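You operate a simulated robot arm through the tools that you are given. There is no shell and no other tool. Be economical: measure what you need, move in short steps, check, and stop when the job is done.

The job below is to be done with a simulated two-armed robot. You get a single attempt, and the scene is never put back.

TASK
Put the sachet marked "lily" from the top of the pale wood bench on the middle shelf under the cream pot. Put the tall vase marked "2" from the top of the pale wood bench in the inside of the steel sink. Put the small dark green box that says "pegs" from the top of the pale wood bench on top of the flat silver box and the small dark green box marked "bands" on the top deck of the blue trolley. Fetch the sachet marked "mixed" from the middle shelf of the pale wood bench and set it on top of the blue sign there. Put the flat gold box on top of the blue heart box. The order is free. Set down upright: tall vase, small dark green box.
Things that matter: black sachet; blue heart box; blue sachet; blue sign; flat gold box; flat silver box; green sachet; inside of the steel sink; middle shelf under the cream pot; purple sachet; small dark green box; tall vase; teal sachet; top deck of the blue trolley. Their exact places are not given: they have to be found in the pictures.

It is judged by the outcome, as a careful person would: the job done as asked, and still so three seconds after it is handed in. It fails if anything else is knocked over, pushed out of place, dropped, spilled or broken.

THE ROBOT
Two 7-joint arms with two-finger grippers on one trunk, on a base that drives. Base frame: it is fixed to the floor where the robot stands at the start and does not move with it; the origin is under the middle of the robot, x ahead of it, y to its left, z up; the surface under the hand at the start is at about z = 900. Lengths are in mm, angles in rad, forces in N, time in s.
The left shoulder is at the start at [70, 139, 1330], the right one opposite. With the tool pointing down near the work surface each hand reaches from about 440 to 740 mm from the robot's upright axis, wherever it stands, measured 20 degrees to its own side. Places, roughly: black sachet, blue sachet, green sachet [500, -250, 1000]; blue heart box (16x14x5 cm) [700, -1600, 900]; blue sign [500, -2000, 500]; flat gold box (8x8x4 cm) [600, -2100, 900]; flat silver box (8x8x4 cm) [600, -1800, 900]; inside of the steel sink [600, -3800, 600]; middle shelf under the cream pot [700, -5000, 500]; purple sachet, teal sachet [500, -1250, 500]; small dark green box [500, -1500, 1000]; tall vase [750, -500, 1000]; top deck of the blue trolley [-1100, -5900, 700]. Payload 3.43 kg a hand.
The TCP of each hand is the grasp point between the finger pads, 30 mm short of the fingertips. In the tool frame z runs along the fingers and y along their closing line. Largest opening 104 mm; the body of the gripper starts 57 mm behind the TCP.
Orientation is that of the tool frame in the base frame, as [roll, pitch, yaw] about the fixed x, y, z axes, in that order (R = Rz(yaw) Ry(pitch) Rx(roll)). With the fingers straight down and closing along the base's y, the tool's x points along the base's -x, its y along +y and its z along -z.

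THE INTERFACE
- The arms move only by the tool jog_arm. It takes "left_series", "right_series" or both (then of equal length, played together; a hand with none holds still); each is a list of rows, each a list of 2 entries, a list of its own where there are three numbers: the shift along the tool's x, y, z in mm, then the turn, a rotation vector about the tool's x, y, z in degrees. In form: [[[dx, dy, dz], [rx, ry, rz]], ...]. A call has 1 to 20 rows; each row is the pose to reach, as a shift and turn from the pose commanded when the call began, along the tool's axes at that moment. "left_grip" and "right_grip" are, for a hand that has rows, the opening, from 0 (shut) to 1 (fully open), set as the call begins (left out, the last holds). A row lasts 0.2 s, in which the tool goes at most 50 mm and 0.15 rad; a call with a longer step from one row to the next is refused whole, and so is a gripper value outside its range. Where a pose cannot be reached the arm comes as near as it can. A force on the tool above 40 N (or 10 N above the force at the start of the call, whichever is more), or a blocked arm, ends the call early, and 0.2 s more pass. The fingers move at their own pace (about 45 mm/s each) and stop on an object; they squeeze with about 39 N. The grip force told is the motor's: it shows also when the fingers shut on nothing. Time passes only in rows, and 0.2 s behind the last, so rows that repeat a pose let the fingers close. The reply holds the time, the measured pose of the TCP, the force on the tool along the base axes, the opening and the grip force, in the units named above and with some noise, with the torque about the TCP (base axes, N m) and any sound that the robot's microphone picked up.
- Cameras (640 x 400 px; columns grow to the right, rows downward): "scene" is now at [122, -35.2, 1541.5]; the picture's right is [-0.44, -0.90, 0.00], its down [-0.64, 0.31, -0.70] and it looks along [0.63, -0.31, -0.71] (base axes); focal length 287 px, centre (320, 200). "left" rides on the left gripper at [67, -18, -90] in its tool frame; the picture's right is [0.25, 0.97, 0.00], its down [-0.73, 0.19, -0.66] and it looks along [-0.64, 0.17, 0.75] (tool axes); focal length 218 px, centre (320, 200). "right" rides on the right gripper at [67, 18, -90] in its tool frame; the picture's right is [-0.25, 0.97, 0.00], its down [-0.73, -0.19, -0.66] and it looks along [-0.64, -0.17, 0.75] (tool axes); focal length 218 px, centre (320, 200).
- camera(camera): a new picture of that camera. It takes no simulated time.
- lift_body(by): slides the trunk up (or, below 0, down) by that many mm; the arms and the scene camera ride with it, the base frame stays. It gives what a move gives, with no picture.
- steer(legs): drives the robot by 1 to 6 legs, each [ahead, left, turn to the left] in mm, mm and rad, along the robot's own axes; the way and the turn of a leg run together, so that a leg with both is an arc; at most 1500 mm and 3.142 rad a leg. The arms and the cameras ride along, it lands a little off, and it stops where it bumps. It gives what a move gives.
- head_to(pan, tilt): turns the head with the scene camera to pan (to the left, within 1.501 rad either way) and tilt (down, from -0.506 to 1.204), counted from straight ahead of the robot. It gives what a move gives.
- probe_pixels(camera, pixels): for up to 12 pixels [column, row] of the newest picture of that camera ("zoom" is the newest enlarged one), the place [x, y, z] in the base frame of the surface seen there, good to about 2 mm. It takes no simulated time.
- enlarge(camera, box): a new picture of the part [left, top, right, bottom] of that camera's present view, enlarged. It takes no simulated time.
- finish_job(): hands the job in; it is judged then, once.

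Go step by step. Measure first, check grasps and placings, and put right what went wrong. The budget is 124 turns and 128 pictures, counting those below and the enlarged ones. Unless the task says otherwise, let go and move clear before handing in, and close with one line.

The tools are called as name(argument=value, ...) on one line, values as JSON. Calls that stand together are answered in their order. jog_arm: Moves the arms, as the interface text tells. Its arguments: {"type":"object","properties":{"left_series":{"type":"array","items":{"type":"array"}},"left_grip":{"type":"number"},"right_series":{"type":"array","items":{"type":"array"}},"right_grip":{"type":"number"}},"required":[]} The other tools are called the same way: lift_body (by) slides the trunk up or down; steer (legs) drives the base; head_to (pan, tilt) turns the head that bears the scene camera; camera (camera) takes a picture; probe_pixels (camera, pixels) gives the place of the surface under pixels of a picture; enlarge (camera, box) takes an enlarged picture of a part of a camera's view; finish_job () hands the job in.

At the start:

```text
clock: 0.0
left_tool_pos: [443.2, -2.4, 1246.2]
left_tcp_rot: [-3.14, 0.001, 3.141]
left_force: [0.9, -0.3, 0.2]
left_ft_torque: [-0.03, -0.01, 0.02]
left_opening: 103.9
left_finger_force: 0.1
right_tool_pos: [361.8, -497.7, 1173.6]
right_tcp_rot: [-3.14, 0.0, 3.141]
right_force: [-0.5, 0.5, 1.0]
right_ft_torque: [0.03, 0.0, -0.02]
right_opening: 104.0
right_finger_force: 0.1
trunk travel left (down, up): [-825.0, 115.0]
robot x, y, heading: [-2.1, -4.1, -0.002]
head pan, tilt: [-0.45, 0.792]
```

scene: 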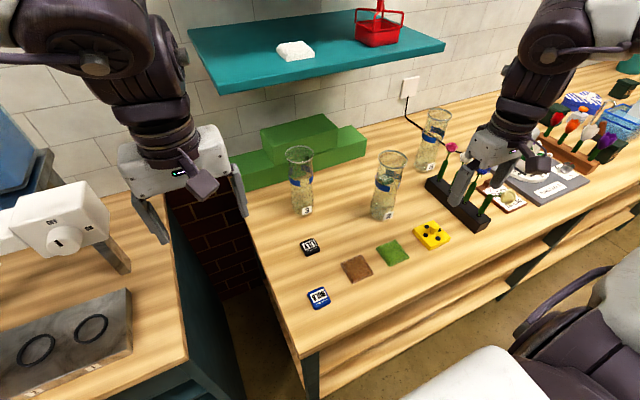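
right: 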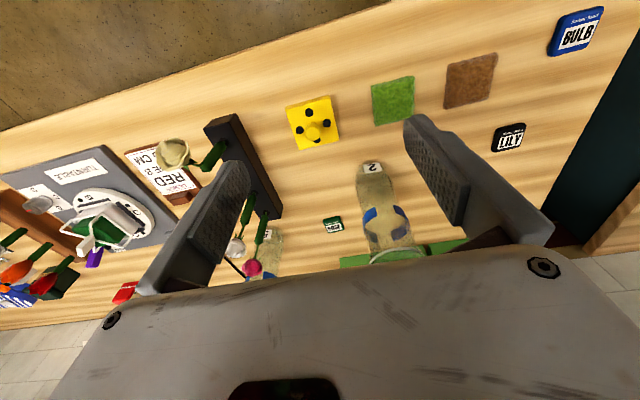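
left: 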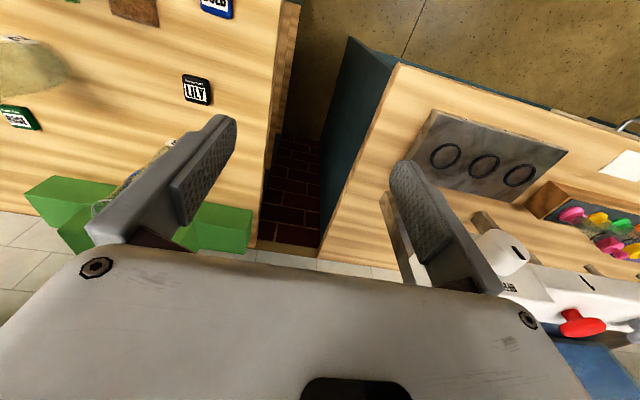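

The lily sachet is at about (309,246) in the scene view, and the vase marked "2" seems to be the middle one near (388,185). I'll zoom in to confirm and measure.

enlarge(camera="scene", box=[270, 90, 470, 315])

probe_pixels(camera="scene", pixels=[[309, 246], [301, 250], [318, 244], [306, 240], [388, 215], [392, 155], [390, 185], [300, 150], [436, 115], [320, 297], [250, 170], [432, 236]])

probe_pixels(camera="right", pixels=[[508, 138], [372, 168], [388, 232], [332, 224], [495, 135], [524, 128], [500, 150], [365, 185], [405, 185]])

```text
1.78 times, centred on (370, 202) of scene
```

zoom: 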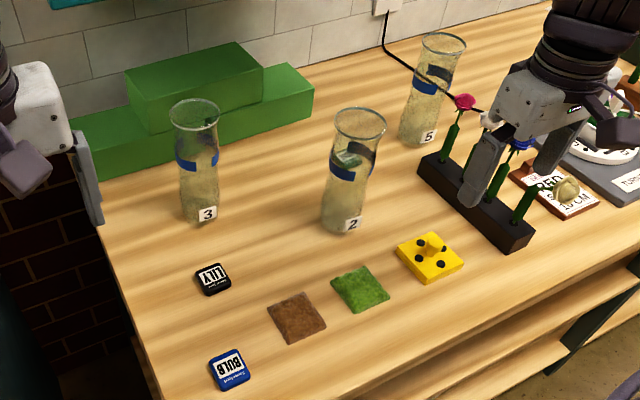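

```text
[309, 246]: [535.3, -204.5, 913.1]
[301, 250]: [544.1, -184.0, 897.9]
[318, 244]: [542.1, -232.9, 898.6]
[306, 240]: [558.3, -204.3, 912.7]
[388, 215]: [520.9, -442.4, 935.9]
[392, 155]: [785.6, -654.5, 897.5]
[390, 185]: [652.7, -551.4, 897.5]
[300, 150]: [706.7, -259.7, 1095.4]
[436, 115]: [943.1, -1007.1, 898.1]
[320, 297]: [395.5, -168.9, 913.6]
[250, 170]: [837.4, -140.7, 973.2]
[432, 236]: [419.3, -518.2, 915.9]
```

```text
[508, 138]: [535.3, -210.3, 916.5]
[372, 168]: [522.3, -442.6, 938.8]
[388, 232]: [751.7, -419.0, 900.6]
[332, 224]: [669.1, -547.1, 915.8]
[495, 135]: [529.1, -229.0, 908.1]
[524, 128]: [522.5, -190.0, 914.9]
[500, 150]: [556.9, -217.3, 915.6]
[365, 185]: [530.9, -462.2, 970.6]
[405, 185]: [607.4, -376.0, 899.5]
```

Lily is at about [538,-208,915] and vase 2 stands at about y=-450. I'll raise the trunk for clearance, drive right about 350 mm and look again.

lift_body(by=100)

steer(legs=[[0, -350, 0]])

head_to(pan=0.0, tilt=0.85)

camera(camera="scene")

camera(camera="left")

```text
clock: 1.3
left_tool_pos: [443.8, -2.2, 1345.3]
left_tcp_rot: [-3.141, 0.001, 3.141]
left_force: [-0.4, -0.8, -0.3]
left_ft_torque: [0.01, 0.02, 0.0]
left_opening: 103.8
left_finger_force: 0.0
right_tool_pos: [363.1, -498.8, 1274.2]
right_tcp_rot: [3.142, -0.002, 3.141]
right_force: [-0.6, -0.4, -0.3]
right_ft_torque: [0.02, 0.01, -0.01]
right_opening: 104.2
right_finger_force: 0.1
trunk travel left (down, up): [-925.0, 15.0]
robot x, y, heading: [4.0, 1.3, 0.0]
head pan, tilt: [-0.45, 0.792]
```

```text
clock: 3.5
left_tool_pos: [443.8, -337.7, 1345.3]
left_tcp_rot: [-3.14, -0.001, 3.131]
left_force: [0.6, 0.1, -0.3]
left_ft_torque: [-0.03, -0.03, 0.0]
left_opening: 104.2
left_finger_force: 0.0
right_tool_pos: [355.8, -834.2, 1275.2]
right_tcp_rot: [-3.139, 0.0, 3.13]
right_force: [-0.6, 0.1, 0.1]
right_ft_torque: [0.0, -0.03, -0.02]
right_opening: 104.4
right_finger_force: 0.0
trunk travel left (down, up): [-925.0, 15.0]
robot x, y, heading: [1.4, -335.3, -0.01]
head pan, tilt: [-0.45, 0.792]
```

```text
clock: 4.4
left_tool_pos: [442.7, -342.4, 1346.8]
left_tcp_rot: [3.141, -0.002, 3.133]
left_force: [0.1, 0.3, 0.1]
left_ft_torque: [0.03, 0.04, -0.01]
left_opening: 104.0
left_finger_force: 0.0
right_tool_pos: [354.1, -835.5, 1274.1]
right_tcp_rot: [3.138, 0.0, 3.131]
right_force: [0.4, -0.4, 0.0]
right_ft_torque: [0.02, -0.02, 0.0]
right_opening: 103.7
right_finger_force: 0.1
trunk travel left (down, up): [-925.0, 15.0]
robot x, y, heading: [0.9, -333.4, -0.004]
head pan, tilt: [0.0, 0.85]
```

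```text
123 pictures are left
```

scene: 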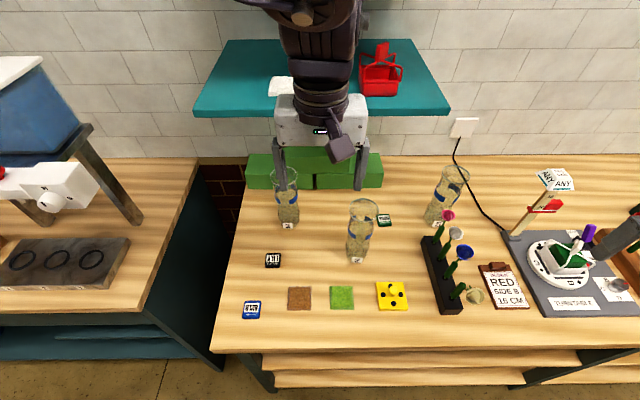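

```text
122 pictures are left
```

left: 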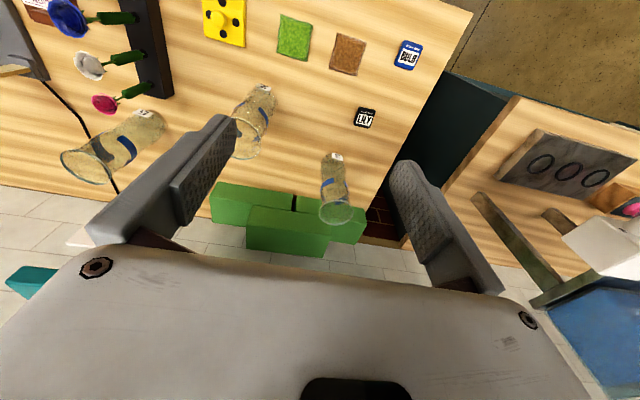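

The vase 2 rim is at about (363,203) and lily is at (272,260). I'll zoom on both to measure them.

enlarge(camera="scene", box=[250, 180, 410, 280])

```text
4.00 times, centred on (330, 230) of scene
```

zoom: 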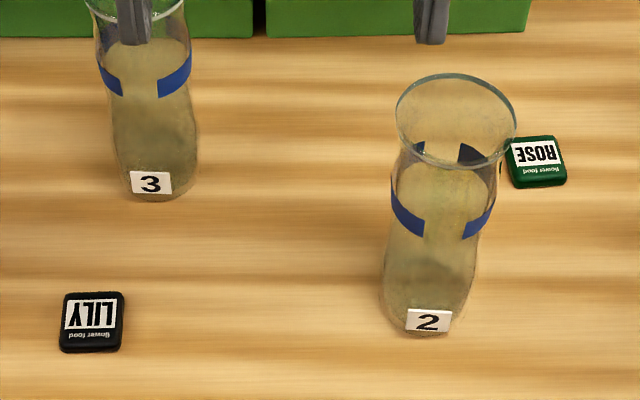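

probe_pixels(camera="zoom", pixels=[[397, 118], [516, 125], [455, 74], [450, 168], [430, 320], [410, 220], [475, 228], [92, 315], [62, 325], [122, 325], [92, 350], [92, 294]])

```text
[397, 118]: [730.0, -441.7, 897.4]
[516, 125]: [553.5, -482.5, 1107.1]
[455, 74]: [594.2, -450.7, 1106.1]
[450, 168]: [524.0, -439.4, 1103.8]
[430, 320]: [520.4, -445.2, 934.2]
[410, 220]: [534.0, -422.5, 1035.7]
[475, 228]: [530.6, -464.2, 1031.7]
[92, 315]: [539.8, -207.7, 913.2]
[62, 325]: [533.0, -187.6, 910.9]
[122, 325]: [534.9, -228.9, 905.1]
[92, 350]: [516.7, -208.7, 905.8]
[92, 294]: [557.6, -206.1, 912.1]
```

Vase 2's rim is centred at about [558,-445], about 75 mm wide, top at z 1107. Lily is centred at [537,-208] with its top at 913. I'll bring the left hand tilted 45° above lily and the right hand above the vase.

jog_arm(left_series=[[[-8, 13, 34], [0, -4.5, 0]], [[-16, 27, 68], [0, -9, 0]], [[-24, 40, 102], [0, -13.5, 0]], [[-32, 54, 136], [0, -18, 0]], [[-40, 67, 170], [0, -22.5, 0]], [[-48, 80, 204], [0, -27, 0]], [[-56, 94, 238], [0, -31.5, 0]], [[-64, 107, 272], [0, -36, 0]], [[-72, 120, 306], [0, -40.5, 0]], [[-80, 134, 340], [0, -45, 0]], [[-80, 134, 340], [0, -45, 0]]], right_series=[[[-20, 39, 0], [0, 0, 0]], [[-40, 78, 0], [0, 0, 0]], [[-60, 117, 0], [0, 0, 0]], [[-80, 157, 0], [0, 0, 0]], [[-100, 196, 0], [0, 0, 0]], [[-120, 235, 0], [0, 0, 0]], [[-140, 274, 0], [0, 0, 0]], [[-160, 313, 0], [0, 0, 0]], [[-180, 352, 0], [0, 0, 0]], [[-200, 392, 0], [0, 0, 0]], [[-200, 392, 0], [0, 0, 0]]], left_grip=1, right_grip=1)

camera(camera="left")

camera(camera="right")

camera(camera="scene")

```text
clock: 6.8
left_tool_pos: [520.4, -214.2, 1009.9]
left_tcp_rot: [3.137, 0.785, 3.135]
left_force: [0.4, -0.1, -0.1]
left_ft_torque: [0.0, -0.01, -0.03]
left_opening: 103.8
left_finger_force: 0.0
left hand out of reach, approached as far as the arm can: row 10, 11
right_tool_pos: [499.1, -537.3, 1266.9]
right_tcp_rot: [3.139, 0.001, 3.132]
right_force: [0.3, 0.3, -0.3]
right_ft_torque: [0.0, -0.04, 0.01]
right_opening: 104.3
right_finger_force: 0.1
right hand out of reach, approached as far as the arm can: row 8, 9, 10, 11
trunk travel left (down, up): [-925.0, 15.0]
robot x, y, heading: [-1.7, -332.7, -0.01]
head pan, tilt: [0.0, 0.85]
```

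```text
120 pictures are left
```

left: 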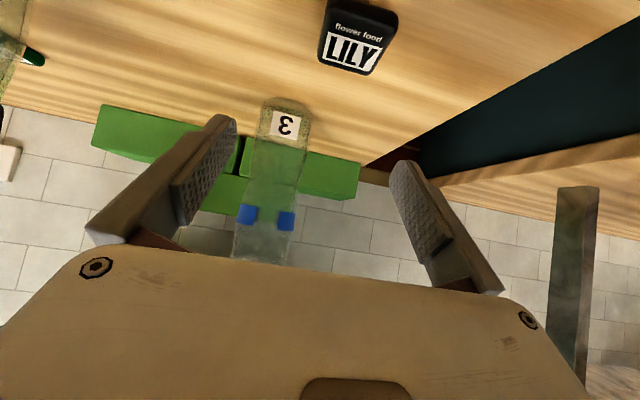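

```text
119 pictures are left
```

right: 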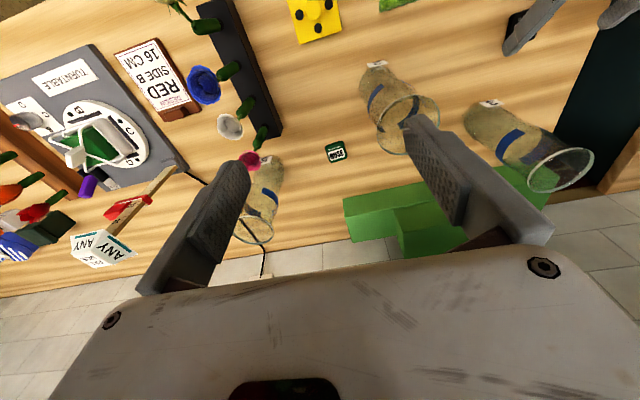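

```text
118 pictures are left
```

scene: 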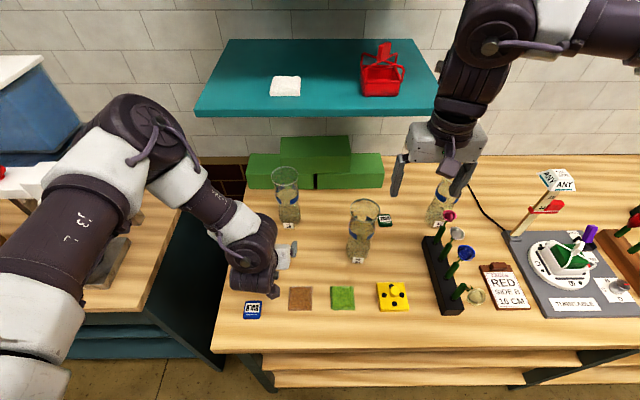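

The left hand is close above lily, and the right hand was stopped short of the vase at this height. I'll lower the left hand 55 mm and check before gripping.

jog_arm(left_series=[[[13, 1, 15], [0, 0, 0]], [[26, 2, 30], [0, 0, 0]], [[38, 4, 42], [0, 0, 0]], [[38, 4, 42], [0, 0, 0]]])

camera(camera="left")

```text
clock: 7.8
left_tool_pos: [503.6, -228.7, 972.7]
left_tcp_rot: [3.136, 0.786, 3.132]
left_force: [-0.8, 0.2, 0.4]
left_ft_torque: [0.0, 0.0, 0.02]
left_opening: 104.2
left_finger_force: 0.1
left hand out of reach, approached as far as the arm can: row 1, 2, 3, 4
right_tool_pos: [496.7, -537.9, 1267.0]
right_tcp_rot: [3.138, 0.002, 3.131]
right_force: [0.1, 0.8, 0.1]
right_ft_torque: [0.01, 0.0, -0.03]
right_opening: 104.0
right_finger_force: 0.0
trunk travel left (down, up): [-925.0, 15.0]
robot x, y, heading: [-0.3, -334.3, -0.009]
head pan, tilt: [0.0, 0.85]
```

```text
117 pictures are left
```

left: 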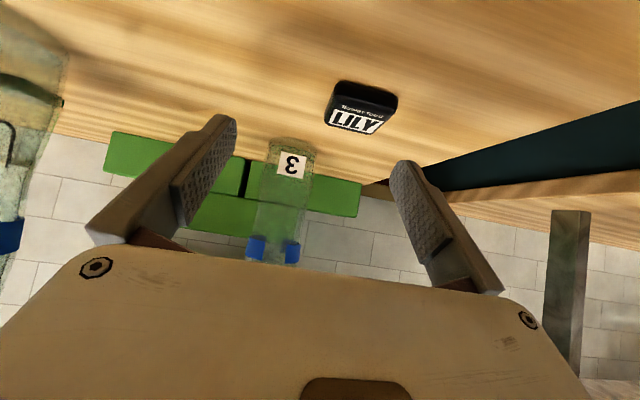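

The left arm is stretched because the trunk is too high. I'll raise the left hand, lower the trunk 130 mm, then retry.

jog_arm(left_series=[[[-30, 0, -30], [0, 0, 0]], [[-60, 0, -60], [0, 0, 0]], [[-90, 0, -90], [0, 0, 0]], [[-110, 0, -110], [0, 0, 0]], [[-110, 0, -110], [0, 0, 0]]], right_series=[[[0, 0, -10], [0, 0, 0]], [[0, 0, -20], [0, 0, 0]], [[0, 0, -30], [0, 0, 0]], [[0, 0, -30], [0, 0, 0]], [[0, 0, -30], [0, 0, 0]]])

lift_body(by=-130)

```text
clock: 9.0
left_tool_pos: [505.1, -231.9, 1130.8]
left_tcp_rot: [-3.141, 0.784, 3.13]
left_force: [0.0, -0.7, 0.9]
left_ft_torque: [0.01, 0.0, -0.03]
left_opening: 103.8
left_finger_force: 0.0
right_tool_pos: [494.1, -541.8, 1295.4]
right_tcp_rot: [3.137, 0.005, 3.132]
right_force: [-0.2, 0.4, -0.1]
right_ft_torque: [-0.01, 0.01, 0.0]
right_opening: 104.1
right_finger_force: 0.2
trunk travel left (down, up): [-925.0, 15.0]
robot x, y, heading: [-1.8, -335.7, -0.01]
head pan, tilt: [0.0, 0.85]
```

```text
clock: 10.6
left_tool_pos: [505.3, -231.5, 999.8]
left_tcp_rot: [-3.14, 0.786, 3.132]
left_force: [0.4, -0.1, 1.2]
left_ft_torque: [-0.01, 0.0, -0.04]
left_opening: 104.1
left_finger_force: 0.1
right_tool_pos: [492.9, -541.7, 1166.5]
right_tcp_rot: [3.139, 0.003, 3.132]
right_force: [0.7, 0.1, -0.3]
right_ft_torque: [0.0, -0.02, -0.03]
right_opening: 103.9
right_finger_force: 0.1
trunk travel left (down, up): [-795.0, 145.0]
robot x, y, heading: [-2.3, -334.5, -0.01]
head pan, tilt: [0.0, 0.85]
```

The hands are at left [505,-231,1000] and right [493,-542,1166]. I'll descend the left to lily and centre the right over the vase.

jog_arm(left_series=[[[-13, 23, 13], [0, 0, 0]], [[3, 23, 30], [0, 0, 0]], [[20, 23, 47], [0, 0, 0]], [[35, 23, 62], [0, 0, 0]], [[35, 23, 62], [0, 0, 0]]], right_series=[[[-20, 30, 0], [0, 0, 0]], [[-40, 60, 0], [0, 0, 0]], [[-64, 97, 0], [0, 0, 0]], [[-64, 97, 0], [0, 0, 0]], [[-64, 97, 0], [0, 0, 0]]])

camera(camera="left")

camera(camera="right")

```text
clock: 11.8
left_tool_pos: [523.8, -210.5, 935.5]
left_tcp_rot: [3.141, 0.792, 3.133]
left_force: [-2.0, 0.7, 20.8]
left_ft_torque: [0.3, -0.35, 0.1]
left_opening: 103.3
left_finger_force: 0.1
right_tool_pos: [489.9, -536.7, 1154.6]
right_tcp_rot: [3.135, 0.007, 3.131]
right_force: [0.2, 0.2, -0.3]
right_ft_torque: [0.01, -0.01, -0.01]
right_opening: 103.9
right_finger_force: 0.0
right hand out of reach, approached as far as the arm can: row 1, 2, 3, 4, 5
trunk travel left (down, up): [-795.0, 145.0]
robot x, y, heading: [-0.7, -333.7, -0.013]
head pan, tilt: [0.0, 0.85]
```

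```text
116 pictures are left
```

left: 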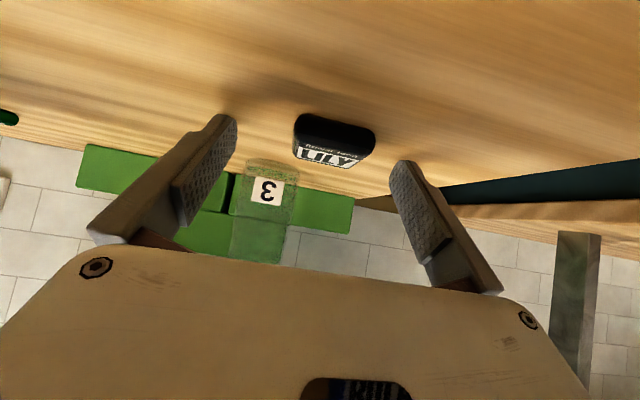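

```text
115 pictures are left
```

right: 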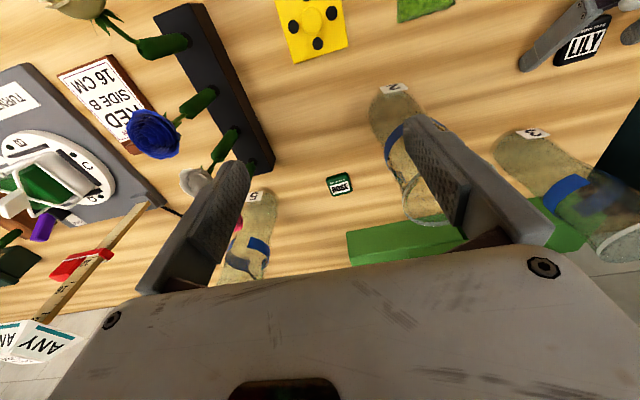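

Lily is centred between the left fingers and the tips are touching the bench (20 N). I'll ease up 3 mm and close the left hand.

jog_arm(left_series=[[[-2, 0, -2], [0, 0, 0]], [[-2, 0, -2], [0, 0, 0]], [[-2, 0, -2], [0, 0, 0]], [[-2, 0, -2], [0, 0, 0]], [[-2, 0, -2], [0, 0, 0]], [[-2, 0, -2], [0, 0, 0]]], left_grip=0)

camera(camera="left")

```text
clock: 13.2
left_tool_pos: [524.5, -209.5, 936.2]
left_tcp_rot: [-3.141, 0.786, 3.131]
left_force: [0.3, -0.7, -0.1]
left_ft_torque: [-0.04, -0.05, 0.01]
left_opening: 42.2
left_finger_force: 39.0
right_tool_pos: [491.7, -535.5, 1152.0]
right_tcp_rot: [3.135, 0.005, 3.131]
right_force: [0.1, 0.1, 1.2]
right_ft_torque: [0.01, -0.01, 0.03]
right_opening: 104.0
right_finger_force: 0.0
trunk travel left (down, up): [-795.0, 145.0]
robot x, y, heading: [-4.7, -333.8, -0.01]
head pan, tilt: [0.0, 0.85]
```

```text
114 pictures are left
```

left: 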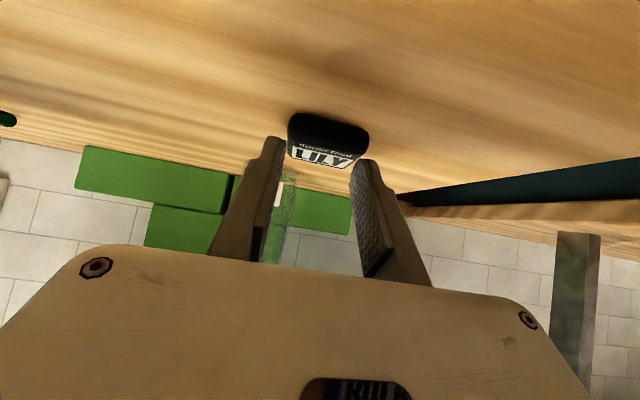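

Lily is gripped (opening 42, 39 N). I'll lift it clear, then shift the base left 90 mm to bring the right hand to the vase.

jog_arm(left_series=[[[-25, 0, -25], [0, 0, 0]], [[-50, 0, -50], [0, 0, 0]], [[-65, 0, -80], [0, 0, 0]], [[-75, 0, -115], [0, 0, 0]], [[-85, 0, -150], [0, 0, 0]], [[-99, 0, -184], [0, 0, 0]], [[-99, 0, -184], [0, 0, 0]]], right_series=[[[0, 0, -8], [0, 0, 0]], [[0, 0, -16], [0, 0, 0]], [[0, 0, -20], [0, 0, 0]], [[0, 0, -20], [0, 0, 0]], [[0, 0, -20], [0, 0, 0]], [[0, 0, -20], [0, 0, 0]], [[0, 0, -20], [0, 0, 0]]])

steer(legs=[[0, 90, 0.01]])

camera(camera="right")

camera(camera="scene")

```text
clock: 14.8
left_tool_pos: [473.4, -208.5, 1124.0]
left_tcp_rot: [3.141, 0.784, 3.132]
left_force: [0.8, -0.1, 0.1]
left_ft_torque: [-0.01, 0.01, -0.03]
left_opening: 42.1
left_finger_force: 39.4
left hand out of reach, approached as far as the arm can: row 6, 7
right_tool_pos: [490.8, -538.2, 1172.4]
right_tcp_rot: [3.132, 0.006, 3.131]
right_force: [-0.6, 0.1, -0.8]
right_ft_torque: [-0.01, 0.01, -0.02]
right_opening: 104.2
right_finger_force: 0.1
trunk travel left (down, up): [-795.0, 145.0]
robot x, y, heading: [-0.2, -337.7, -0.007]
head pan, tilt: [0.0, 0.85]
```

```text
clock: 15.9
left_tool_pos: [472.2, -123.2, 1124.0]
left_tcp_rot: [3.135, 0.786, 3.136]
left_force: [0.1, -0.3, -0.6]
left_ft_torque: [0.02, -0.01, 0.05]
left_opening: 42.0
left_finger_force: 39.2
right_tool_pos: [491.7, -453.4, 1172.3]
right_tcp_rot: [3.129, 0.006, 3.138]
right_force: [0.8, -0.9, 0.4]
right_ft_torque: [0.02, 0.02, -0.01]
right_opening: 104.1
right_finger_force: 0.0
trunk travel left (down, up): [-795.0, 145.0]
robot x, y, heading: [-1.5, -246.1, 0.001]
head pan, tilt: [0.0, 0.85]
```

```text
113 pictures are left
```

right: 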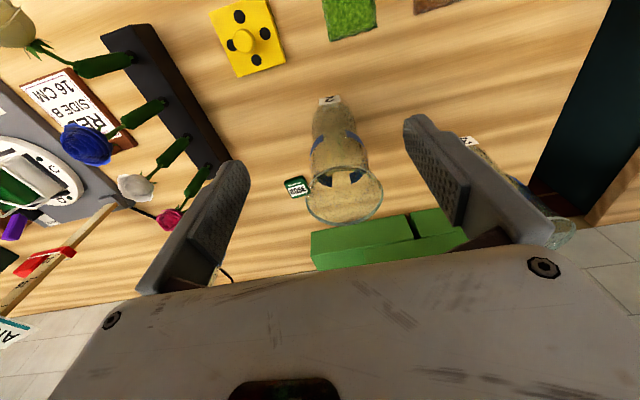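

```text
112 pictures are left
```

scene: 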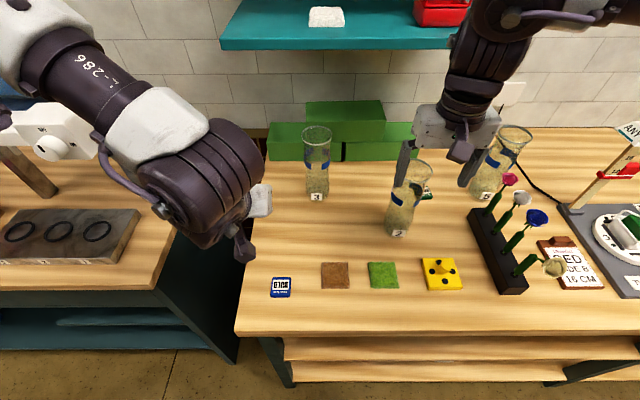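

The vase sits between the right fingers in view (rim roughly columns 306–383). I'll measure the rim from this camera.

enlarge(camera="right", box=[280, 80, 440, 240])

```text
2.50 times, centred on (360, 160) of right
```

zoom: 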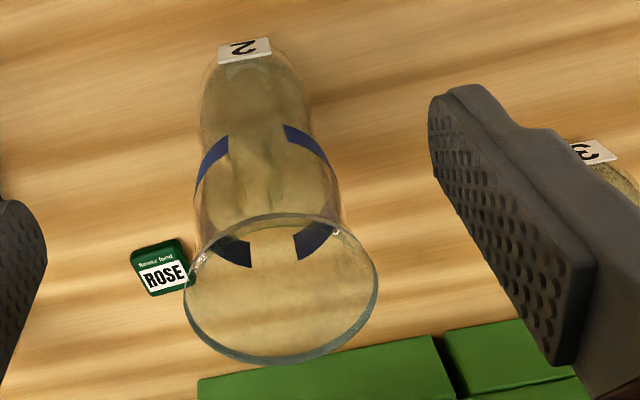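

probe_pixels(camera="zoom", pixels=[[186, 300], [376, 275], [272, 215], [290, 360], [215, 155], [308, 145], [300, 250], [235, 255], [365, 320], [187, 275]])

```text
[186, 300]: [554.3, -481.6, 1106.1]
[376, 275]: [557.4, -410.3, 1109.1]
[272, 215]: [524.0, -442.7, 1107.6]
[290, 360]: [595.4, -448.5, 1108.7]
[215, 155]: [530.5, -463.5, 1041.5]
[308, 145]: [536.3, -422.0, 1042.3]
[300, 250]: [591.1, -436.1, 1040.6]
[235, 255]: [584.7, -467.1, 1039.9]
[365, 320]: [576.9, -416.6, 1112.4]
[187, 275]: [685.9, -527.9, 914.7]
```

The rim centre is [559.5,-446] with radius 36. I'll move over it, then descend to z 1062.

jog_arm(right_series=[[[-23, 3, 0], [0, 0, 0]], [[-46, 5, 0], [0, 0, 0]], [[-68, 8, 0], [0, 0, 0]], [[-68, 8, 0], [0, 0, 0]]])

camera(camera="right")

```text
clock: 16.9
left_tool_pos: [473.5, -120.4, 1123.5]
left_tcp_rot: [3.141, 0.784, 3.14]
left_force: [0.7, 0.0, -0.6]
left_ft_torque: [-0.01, 0.0, -0.01]
left_opening: 42.1
left_finger_force: 38.9
right_tool_pos: [524.4, -474.2, 1161.8]
right_tcp_rot: [3.129, 0.008, 3.137]
right_force: [-0.4, 0.8, -0.9]
right_ft_torque: [0.01, 0.0, -0.02]
right_opening: 104.0
right_finger_force: 0.1
right hand out of reach, approached as far as the arm can: row 1, 2, 3, 4
trunk travel left (down, up): [-795.0, 145.0]
robot x, y, heading: [-1.7, -251.7, 0.001]
head pan, tilt: [0.0, 0.85]
```

```text
110 pictures are left
```

right: 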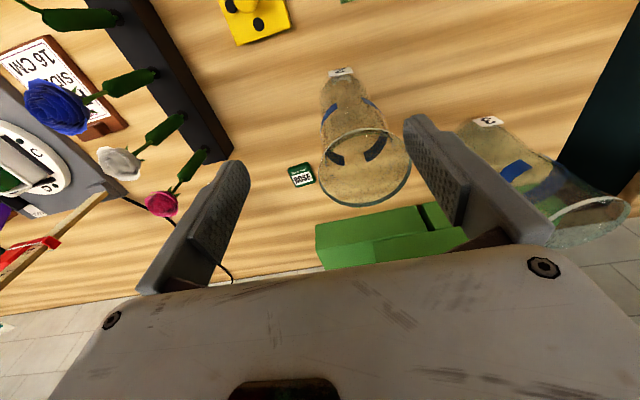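

The right arm's reach is limited with the hand so high relative to the shoulder. I'll raise the trunk 140 mm and lower the hand relative to it.

lift_body(by=140)

jog_arm(right_series=[[[0, 0, 40], [0, 0, 0]], [[0, 0, 80], [0, 0, 0]], [[0, 0, 125], [0, 0, 0]], [[-17, 14, 125], [0, 0, 0]], [[-35, 28, 125], [0, 0, 0]], [[-35, 28, 125], [0, 0, 0]]])

camera(camera="right")

```text
clock: 18.6
left_tool_pos: [472.0, -119.6, 1263.4]
left_tcp_rot: [-3.141, 0.786, 3.141]
left_force: [0.4, 0.1, -0.5]
left_ft_torque: [-0.01, 0.0, -0.02]
left_opening: 42.3
left_finger_force: 39.2
right_tool_pos: [524.3, -474.3, 1300.9]
right_tcp_rot: [3.13, 0.007, 3.137]
right_force: [1.1, -0.7, -0.7]
right_ft_torque: [-0.01, 0.01, -0.03]
right_opening: 104.1
right_finger_force: 0.0
trunk travel left (down, up): [-935.0, 5.0]
robot x, y, heading: [-0.5, -246.8, -0.004]
head pan, tilt: [0.0, 0.85]
```

```text
clock: 20.0
left_tool_pos: [473.2, -120.5, 1263.9]
left_tcp_rot: [3.141, 0.785, 3.139]
left_force: [-0.1, 0.7, -0.3]
left_ft_torque: [0.01, 0.05, -0.02]
left_opening: 42.1
left_finger_force: 39.8
right_tool_pos: [522.2, -484.4, 1195.4]
right_tcp_rot: [3.129, 0.008, 3.138]
right_force: [1.1, 0.1, -0.4]
right_ft_torque: [-0.02, -0.02, 0.0]
right_opening: 103.9
right_finger_force: 0.0
right hand out of reach, approached as far as the arm can: row 3, 4, 5, 6
trunk travel left (down, up): [-935.0, 5.0]
robot x, y, heading: [1.7, -250.8, -0.004]
head pan, tilt: [0.0, 0.85]
```

```text
109 pictures are left
```

right: 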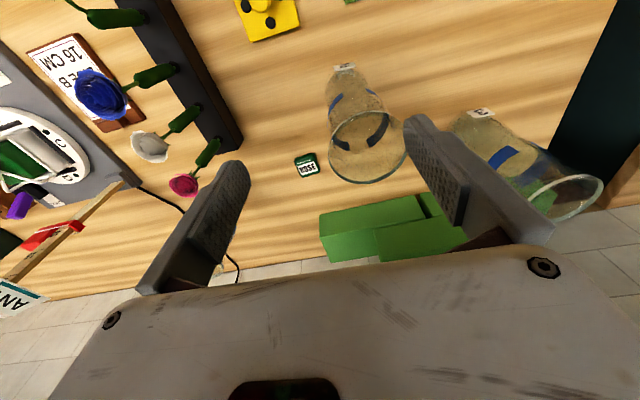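

The right arm seems stuck on a joint limit rather than on distance. The vase is round, so I can turn the right hand about its axis. I'll turn 40° and then move forward.

jog_arm(right_series=[[[0, 0, 0], [0, 0, -8]], [[0, 0, 0], [0, 0, -16]], [[0, 0, 0], [0, 0, -24]], [[0, 0, 0], [0, 0, -32]], [[0, 0, 0], [0, 0, -40]], [[-12, 13, 8], [0, 0, -40]], [[-25, 26, 16], [0, 0, -40]], [[-37, 38, 23], [0, 0, -40]], [[-37, 38, 23], [0, 0, -40]]])

camera(camera="right")

```text
clock: 22.0
left_tool_pos: [472.6, -119.0, 1265.2]
left_tcp_rot: [3.141, 0.786, 3.141]
left_force: [0.2, 0.4, 0.1]
left_ft_torque: [0.02, -0.01, 0.01]
left_opening: 42.4
left_finger_force: 38.9
right_tool_pos: [521.3, -480.8, 1199.2]
right_tcp_rot: [3.137, 0.014, -2.446]
right_force: [-0.7, 0.9, -0.4]
right_ft_torque: [0.02, -0.01, 0.01]
right_opening: 104.1
right_finger_force: 0.0
right hand out of reach, approached as far as the arm can: row 6, 7, 8, 9
trunk travel left (down, up): [-935.0, 5.0]
robot x, y, heading: [0.1, -249.9, -0.009]
head pan, tilt: [0.0, 0.85]
```

```text
108 pictures are left
```

right: 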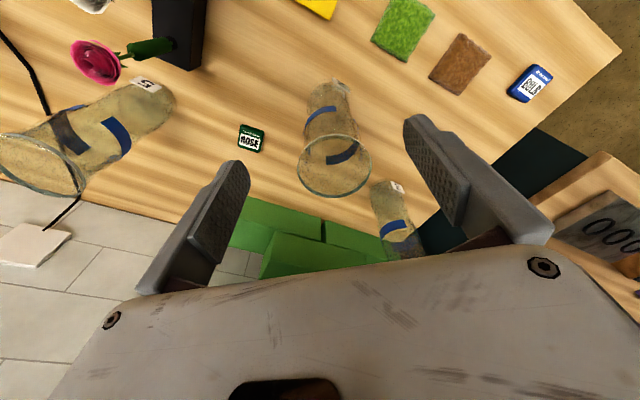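

Turning didn't help, but lower hand positions reach farther. I'll go down in front of the vase at [465,-446] with the fingers either side, then slide forward so the vase enters between the fingers below the body.

jog_arm(right_series=[[[9, 23, 0], [0, 0, 8]], [[18, 46, 0], [0, 0, 16]], [[28, 69, 0], [0, 0, 24]], [[28, 69, 0], [0, 0, 32]], [[28, 69, 0], [0, 0, 39.8]], [[28, 69, 45], [0, 0, 39.8]], [[28, 69, 90], [0, 0, 39.8]], [[28, 69, 134], [0, 0, 39.8]], [[28, 69, 134], [0, 0, 39.8]]])

camera(camera="right")

camera(camera="scene")

```text
clock: 24.0
left_tool_pos: [472.8, -119.1, 1264.6]
left_tcp_rot: [-3.142, 0.785, 3.14]
left_force: [0.6, 0.7, -0.3]
left_ft_torque: [-0.02, 0.01, -0.04]
left_opening: 42.3
left_finger_force: 38.9
right_tool_pos: [435.0, -486.0, 1112.2]
right_tcp_rot: [3.128, 0.009, -3.141]
right_force: [0.5, -0.4, -1.3]
right_ft_torque: [0.0, 0.02, 0.03]
right_opening: 104.0
right_finger_force: 0.1
right hand out of reach, approached as far as the arm can: row 6, 7, 8, 9
trunk travel left (down, up): [-935.0, 5.0]
robot x, y, heading: [-1.3, -248.1, -0.005]
head pan, tilt: [0.0, 0.85]
```

```text
107 pictures are left
```

right: 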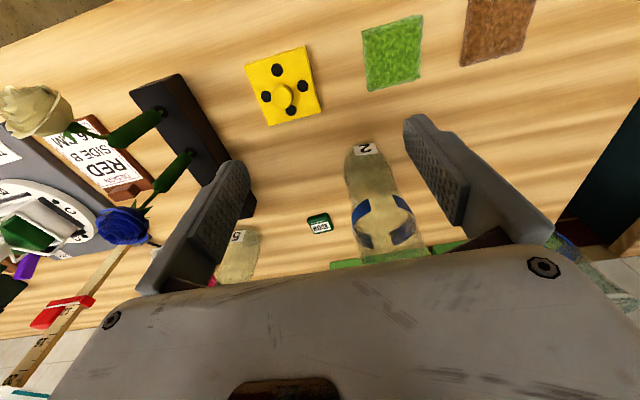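

```text
106 pictures are left
```

scene: 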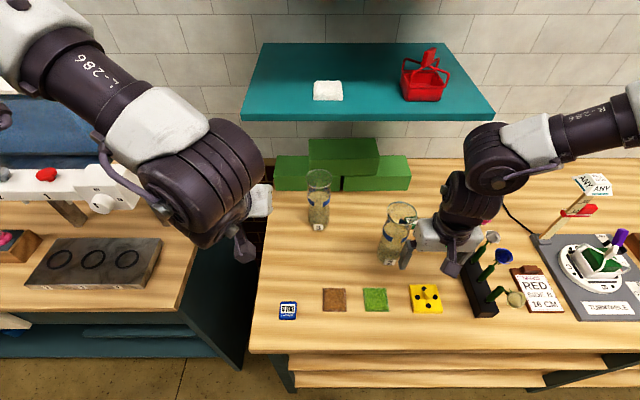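

The right arm hits an inward joint limit, always sliding to its own side. I'll drive the base 130 mm left so the vase lies more to the right arm's side.

steer(legs=[[0, 130, 0.005]])

jog_arm(right_series=[[[0, -30, 0], [0, 0, 0]], [[0, -60, 0], [0, 0, 0]], [[0, -90, 0], [0, 0, 0]], [[0, -90, 24], [0, 0, 0]], [[0, -90, 48], [0, 0, 0]], [[0, -90, 48], [0, 0, 0]]])

camera(camera="right")

```text
clock: 25.2
left_tool_pos: [471.0, 7.0, 1264.5]
left_tcp_rot: [3.137, 0.784, 3.141]
left_force: [-0.3, -0.3, -0.7]
left_ft_torque: [0.04, 0.0, 0.0]
left_opening: 42.1
left_finger_force: 38.8
right_tool_pos: [436.4, -360.5, 1110.1]
right_tcp_rot: [3.126, 0.009, -3.136]
right_force: [0.4, -1.2, -0.3]
right_ft_torque: [0.04, 0.03, -0.01]
right_opening: 104.2
right_finger_force: 0.1
trunk travel left (down, up): [-935.0, 5.0]
robot x, y, heading: [-0.3, -122.6, 0.007]
head pan, tilt: [0.0, 0.85]
```

```text
clock: 26.6
left_tool_pos: [472.2, 10.6, 1264.1]
left_tcp_rot: [-3.141, 0.785, -3.139]
left_force: [0.1, -1.3, 0.1]
left_ft_torque: [0.0, 0.03, 0.01]
left_opening: 42.1
left_finger_force: 38.3
right_tool_pos: [436.3, -446.9, 1061.8]
right_tcp_rot: [3.13, 0.008, -3.137]
right_force: [-0.2, -0.3, 0.1]
right_ft_torque: [0.01, -0.02, 0.0]
right_opening: 104.2
right_finger_force: 0.0
trunk travel left (down, up): [-935.0, 5.0]
robot x, y, heading: [-3.6, -123.6, 0.004]
head pan, tilt: [0.0, 0.85]
```

```text
105 pictures are left
```

right: 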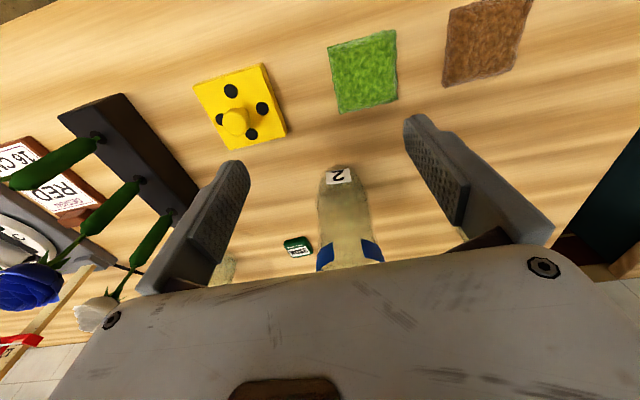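

Now it reaches: the right hand is at [436,-447,1062]. I'll slide forward 122 mm around the vase.

jog_arm(right_series=[[[-25, 0, 0], [0, 0, 0]], [[-50, 0, 0], [0, 0, 0]], [[-75, 0, 0], [0, 0, 0]], [[-100, 0, 0], [0, 0, 0]], [[-122, 0, 0], [0, 0, 0]], [[-122, 0, 0], [0, 0, 0]]])

camera(camera="right")

enlarge(camera="scene", box=[320, 120, 520, 300])

```text
clock: 28.0
left_tool_pos: [471.1, 11.2, 1264.0]
left_tcp_rot: [-3.141, 0.785, -3.138]
left_force: [0.5, -0.3, -0.7]
left_ft_torque: [0.05, 0.02, 0.01]
left_opening: 42.0
left_finger_force: 39.0
right_tool_pos: [524.3, -457.9, 1102.4]
right_tcp_rot: [3.131, 0.009, -3.136]
right_force: [-0.4, -0.1, -0.3]
right_ft_torque: [0.02, -0.03, -0.02]
right_opening: 104.0
right_finger_force: 0.1
right hand out of reach, approached as far as the arm can: row 1, 2, 3, 4, 5, 6
trunk travel left (down, up): [-935.0, 5.0]
robot x, y, heading: [-1.7, -120.7, 0.005]
head pan, tilt: [0.0, 0.85]
```

```text
104 pictures are left
```

right: 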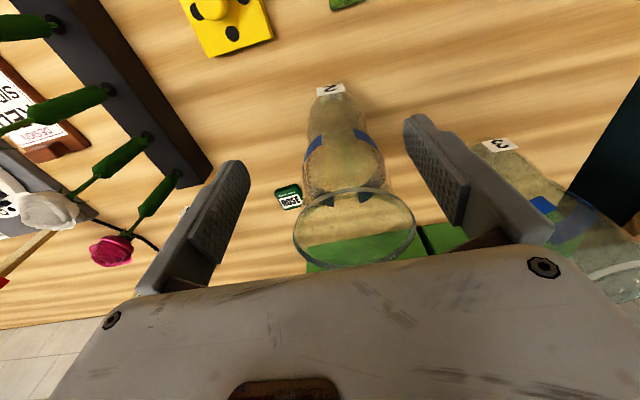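

```text
2.22 times, centred on (420, 210) of scene
```

zoom: 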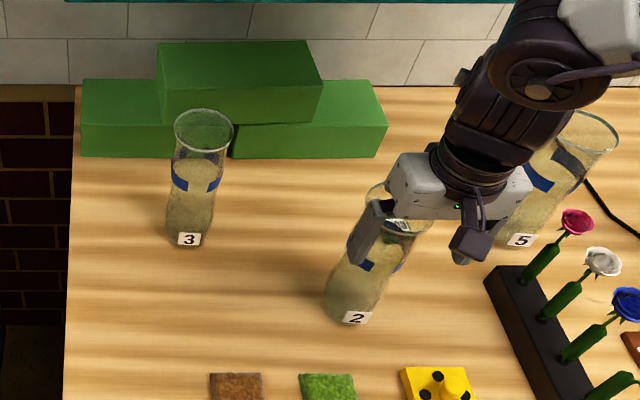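

It drifted up and outward again, so the wrist bend may be the limiter. I'll back off, tilt the tool 20° forward, lower to 1066 and stop in front of the vase to check.

jog_arm(right_series=[[[35, 6, 0], [0, 0, 0]], [[70, 12, 0], [0, 0, 0]], [[70, 12, 18], [0, -7, 0]], [[70, 12, 36], [0, -14, 0]], [[70, 12, 36], [0, -20, 0]], [[50, 12, 36], [0, -20, 0]], [[25, 12, 36], [0, -20, 0]], [[25, 12, 36], [0, -20, 0]]])

camera(camera="right")

```text
clock: 29.8
left_tool_pos: [470.9, 10.4, 1263.8]
left_tcp_rot: [3.141, 0.786, -3.137]
left_force: [-0.4, -0.5, -0.3]
left_ft_torque: [-0.02, 0.03, -0.02]
left_opening: 42.0
left_finger_force: 39.0
right_tool_pos: [496.0, -451.3, 1067.6]
right_tcp_rot: [3.13, 0.358, -3.14]
right_force: [-0.4, 0.2, 0.1]
right_ft_torque: [0.02, -0.02, -0.02]
right_opening: 104.2
right_finger_force: 0.0
trunk travel left (down, up): [-935.0, 5.0]
robot x, y, heading: [0.7, -121.6, 0.004]
head pan, tilt: [0.0, 0.85]
```

```text
102 pictures are left
```

right: 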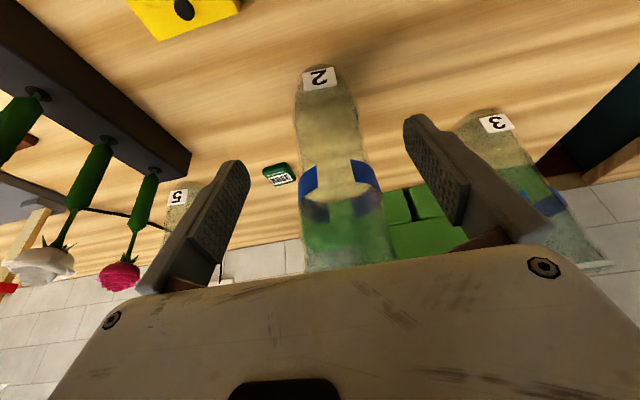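

The tilt fixed it; the hand is at [496,-451,1068] with the vase between the fingers. I'll slide forward 62 mm.

jog_arm(right_series=[[[-19, 4, 7], [0, 0, 0]], [[-38, 5, 14], [0, 0, 0]], [[-58, 5, 21.7], [0, 0, 0]], [[-58, 5, 21.7], [0, 0, 0]]])

camera(camera="right")

enlarge(camera="scene", box=[320, 120, 520, 300])

```text
clock: 30.8
left_tool_pos: [472.2, 10.4, 1264.1]
left_tcp_rot: [-3.141, 0.787, -3.135]
left_force: [0.6, -0.2, -0.3]
left_ft_torque: [0.03, 0.04, -0.01]
left_opening: 41.8
left_finger_force: 38.8
right_tool_pos: [549.5, -451.4, 1081.7]
right_tcp_rot: [3.126, 0.357, -3.141]
right_force: [-0.1, 0.2, 0.3]
right_ft_torque: [0.0, 0.03, -0.04]
right_opening: 104.0
right_finger_force: 0.1
right hand out of reach, approached as far as the arm can: row 1, 2, 3, 4
trunk travel left (down, up): [-935.0, 5.0]
robot x, y, heading: [-3.7, -126.5, 0.005]
head pan, tilt: [0.0, 0.85]
```

```text
101 pictures are left
```

right: 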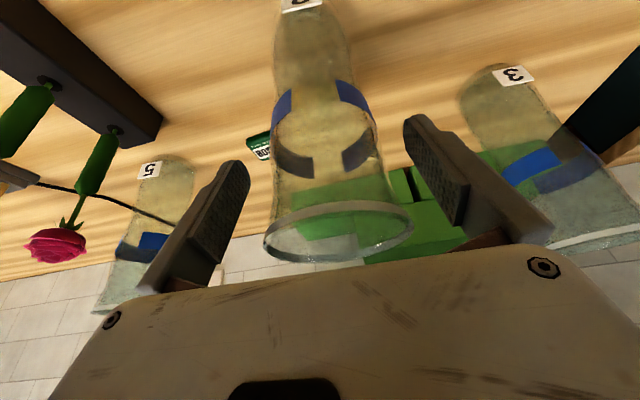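

```text
2.22 times, centred on (420, 210) of scene
```

zoom: 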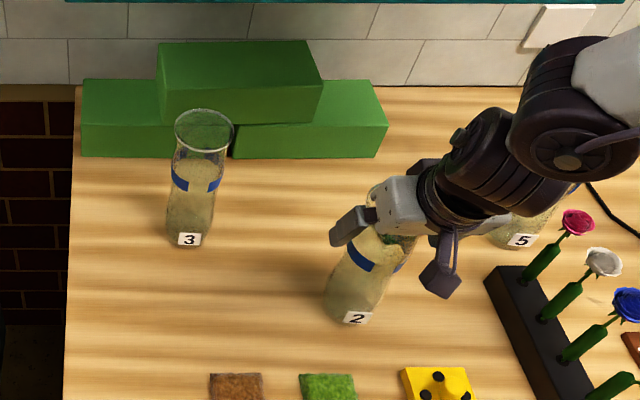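

The vase is between the fingers, with TCP [549,-451,1082] against the axis [559,-446]. I'll lower the trunk 14 mm and nudge forward.

lift_body(by=-14)

jog_arm(right_series=[[[-4, 2, 1.5], [0, 0, 0]], [[-9, 5, 3.3], [0, 0, 0]], [[-9, 5, 3.3], [0, 0, 0]]])

```text
clock: 31.5
left_tool_pos: [473.0, 9.9, 1249.4]
left_tcp_rot: [-3.141, 0.786, -3.139]
left_force: [0.4, 0.7, 0.3]
left_ft_torque: [0.01, 0.01, -0.01]
left_opening: 42.0
left_finger_force: 39.2
right_tool_pos: [551.2, -451.4, 1067.8]
right_tcp_rot: [3.127, 0.356, -3.139]
right_force: [-0.4, 0.3, 0.0]
right_ft_torque: [0.02, 0.02, 0.03]
right_opening: 104.0
right_finger_force: 0.0
trunk travel left (down, up): [-921.0, 19.0]
robot x, y, heading: [1.6, -121.7, 0.008]
head pan, tilt: [0.0, 0.85]
```

```text
clock: 32.3
left_tool_pos: [473.3, 9.7, 1250.2]
left_tcp_rot: [3.141, 0.785, -3.139]
left_force: [0.0, -0.2, 0.7]
left_ft_torque: [-0.02, -0.02, -0.02]
left_opening: 42.0
left_finger_force: 39.0
right_tool_pos: [555.8, -448.4, 1072.6]
right_tcp_rot: [3.127, 0.357, -3.14]
right_force: [-0.4, 0.7, -0.1]
right_ft_torque: [-0.02, -0.02, 0.0]
right_opening: 103.7
right_finger_force: 0.1
right hand out of reach, approached as far as the arm can: row 2, 3
trunk travel left (down, up): [-921.0, 19.0]
robot x, y, heading: [-2.1, -123.7, 0.003]
head pan, tilt: [0.0, 0.85]
```

TCP is now [556,-448,1073], well centred. I'll close the right hand.

jog_arm(right_series=[[[0, 0, 0], [0, 0, 0]], [[0, 0, 0], [0, 0, 0]], [[0, 0, 0], [0, 0, 0]], [[0, 0, 0], [0, 0, 0]], [[0, 0, 0], [0, 0, 0]]], right_grip=0)

camera(camera="right")

```text
clock: 33.5
left_tool_pos: [472.5, 11.5, 1249.3]
left_tcp_rot: [-3.141, 0.787, -3.138]
left_force: [-0.6, -0.9, -0.6]
left_ft_torque: [0.03, 0.01, 0.0]
left_opening: 42.1
left_finger_force: 39.2
right_tool_pos: [555.3, -447.0, 1072.5]
right_tcp_rot: [3.128, 0.357, -3.14]
right_force: [0.2, -0.8, 0.1]
right_ft_torque: [-0.03, -0.06, 0.04]
right_opening: 67.3
right_finger_force: 39.1
trunk travel left (down, up): [-921.0, 19.0]
robot x, y, heading: [-3.1, -116.6, 0.009]
head pan, tilt: [0.0, 0.85]
```

```text
99 pictures are left
```

right: 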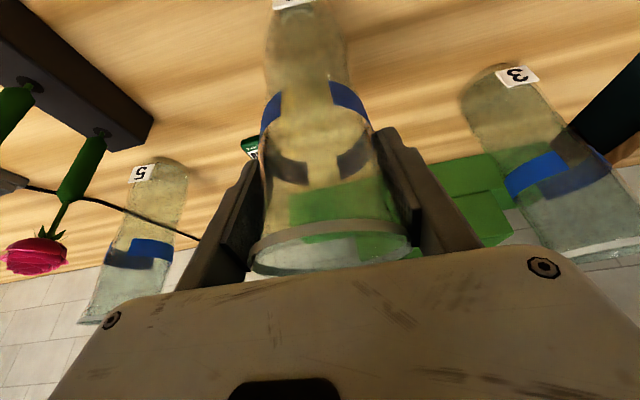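

The grip is firm (67 mm, 39 N). I'll lift the vase about 60 mm and watch the force.

jog_arm(right_series=[[[-3, 0, -9], [0, 0, 0]], [[-7, 0, -19], [0, 0, 0]], [[-5, 0, -35], [0, 0, 0]], [[0, 0, -55], [0, 0, 0]], [[5, 0, -75], [0, 0, 0]], [[5, 0, -75], [0, 0, 0]]])

camera(camera="scene")

```text
clock: 34.9
left_tool_pos: [472.4, 10.1, 1249.3]
left_tcp_rot: [3.141, 0.784, -3.138]
left_force: [-0.1, 0.3, 0.4]
left_ft_torque: [-0.04, -0.01, 0.02]
left_opening: 41.9
left_finger_force: 38.4
right_tool_pos: [525.7, -450.6, 1141.5]
right_tcp_rot: [3.127, 0.358, -3.141]
right_force: [0.2, -0.1, -6.1]
right_ft_torque: [0.01, 0.02, 0.02]
right_opening: 67.5
right_finger_force: 39.0
trunk travel left (down, up): [-921.0, 19.0]
robot x, y, heading: [-0.6, -120.6, 0.011]
head pan, tilt: [0.0, 0.85]
```

```text
98 pictures are left
```

scene: 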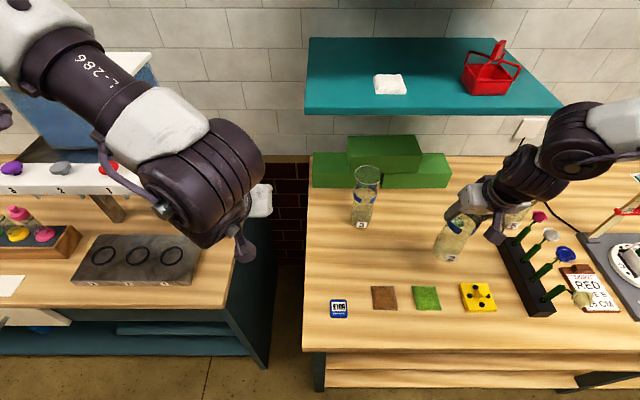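

The vase is held upright (about 6 N). I'll back off from the bench 350 mm and pan the head right to view the route.

steer(legs=[[-350, 0, 0]])

head_to(pan=-1.1, tilt=0.45)

camera(camera="scene")

```text
clock: 37.1
left_tool_pos: [126.9, 10.9, 1249.4]
left_tcp_rot: [-3.141, 0.78, -3.134]
left_force: [0.5, 0.1, 0.0]
left_ft_torque: [0.0, 0.03, -0.02]
left_opening: 42.2
left_finger_force: 38.8
right_tool_pos: [180.4, -449.6, 1139.2]
right_tcp_rot: [3.128, 0.354, -3.133]
right_force: [0.1, 0.0, -6.6]
right_ft_torque: [0.01, 0.05, 0.03]
right_opening: 67.4
right_finger_force: 39.1
trunk travel left (down, up): [-921.0, 19.0]
robot x, y, heading: [-350.0, -124.1, 0.01]
head pan, tilt: [0.0, 0.85]
```

```text
clock: 38.5
left_tool_pos: [124.6, 10.4, 1249.4]
left_tcp_rot: [3.142, 0.783, -3.132]
left_force: [-1.2, 1.0, -0.5]
left_ft_torque: [0.01, 0.01, 0.0]
left_opening: 42.2
left_finger_force: 39.0
right_tool_pos: [178.5, -450.6, 1140.5]
right_tcp_rot: [3.128, 0.356, -3.134]
right_force: [-0.2, -0.2, -5.3]
right_ft_torque: [0.02, 0.01, 0.03]
right_opening: 67.1
right_finger_force: 39.4
trunk travel left (down, up): [-921.0, 19.0]
robot x, y, heading: [-346.7, -123.6, 0.005]
head pan, tilt: [-1.1, 0.45]
```

```text
97 pictures are left
```

scene: 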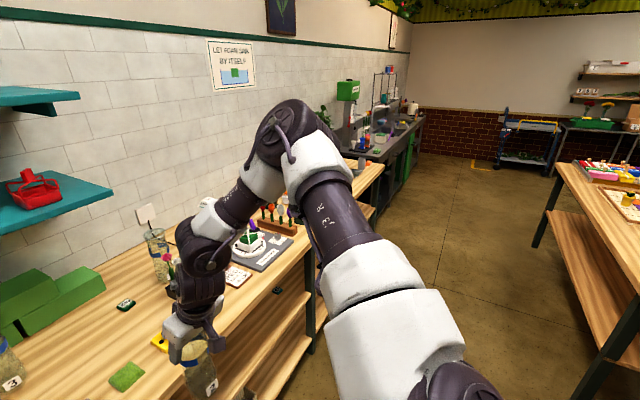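

The aisle is clear, with an island bench on the right. I'll probe its edge and the sink area before driving.

probe_pixels(camera="scene", pixels=[[556, 165], [625, 245], [535, 245], [370, 165], [395, 135], [420, 125], [330, 170], [305, 260], [515, 130], [472, 165], [600, 340]])

enlarge(camera="scene", box=[300, 60, 460, 200])

```text
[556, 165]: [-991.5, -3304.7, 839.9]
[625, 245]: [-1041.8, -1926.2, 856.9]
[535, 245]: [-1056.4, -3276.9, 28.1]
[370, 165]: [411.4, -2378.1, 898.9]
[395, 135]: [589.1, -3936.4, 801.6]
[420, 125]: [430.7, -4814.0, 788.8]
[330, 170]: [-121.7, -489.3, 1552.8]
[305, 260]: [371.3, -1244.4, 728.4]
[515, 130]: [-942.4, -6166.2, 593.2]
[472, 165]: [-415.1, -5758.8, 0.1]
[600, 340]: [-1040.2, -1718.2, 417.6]
```

```text
2.86 times, centred on (380, 130) of scene
```

zoom: 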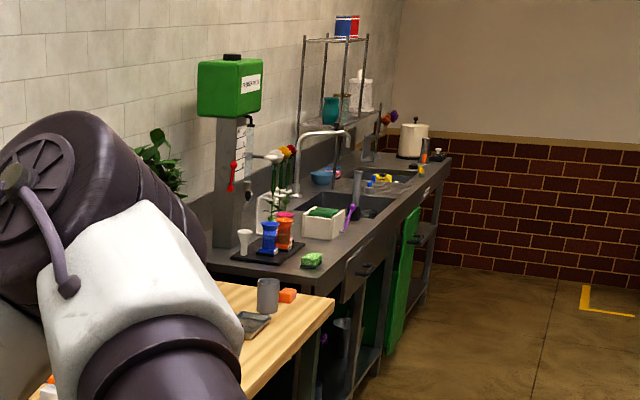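

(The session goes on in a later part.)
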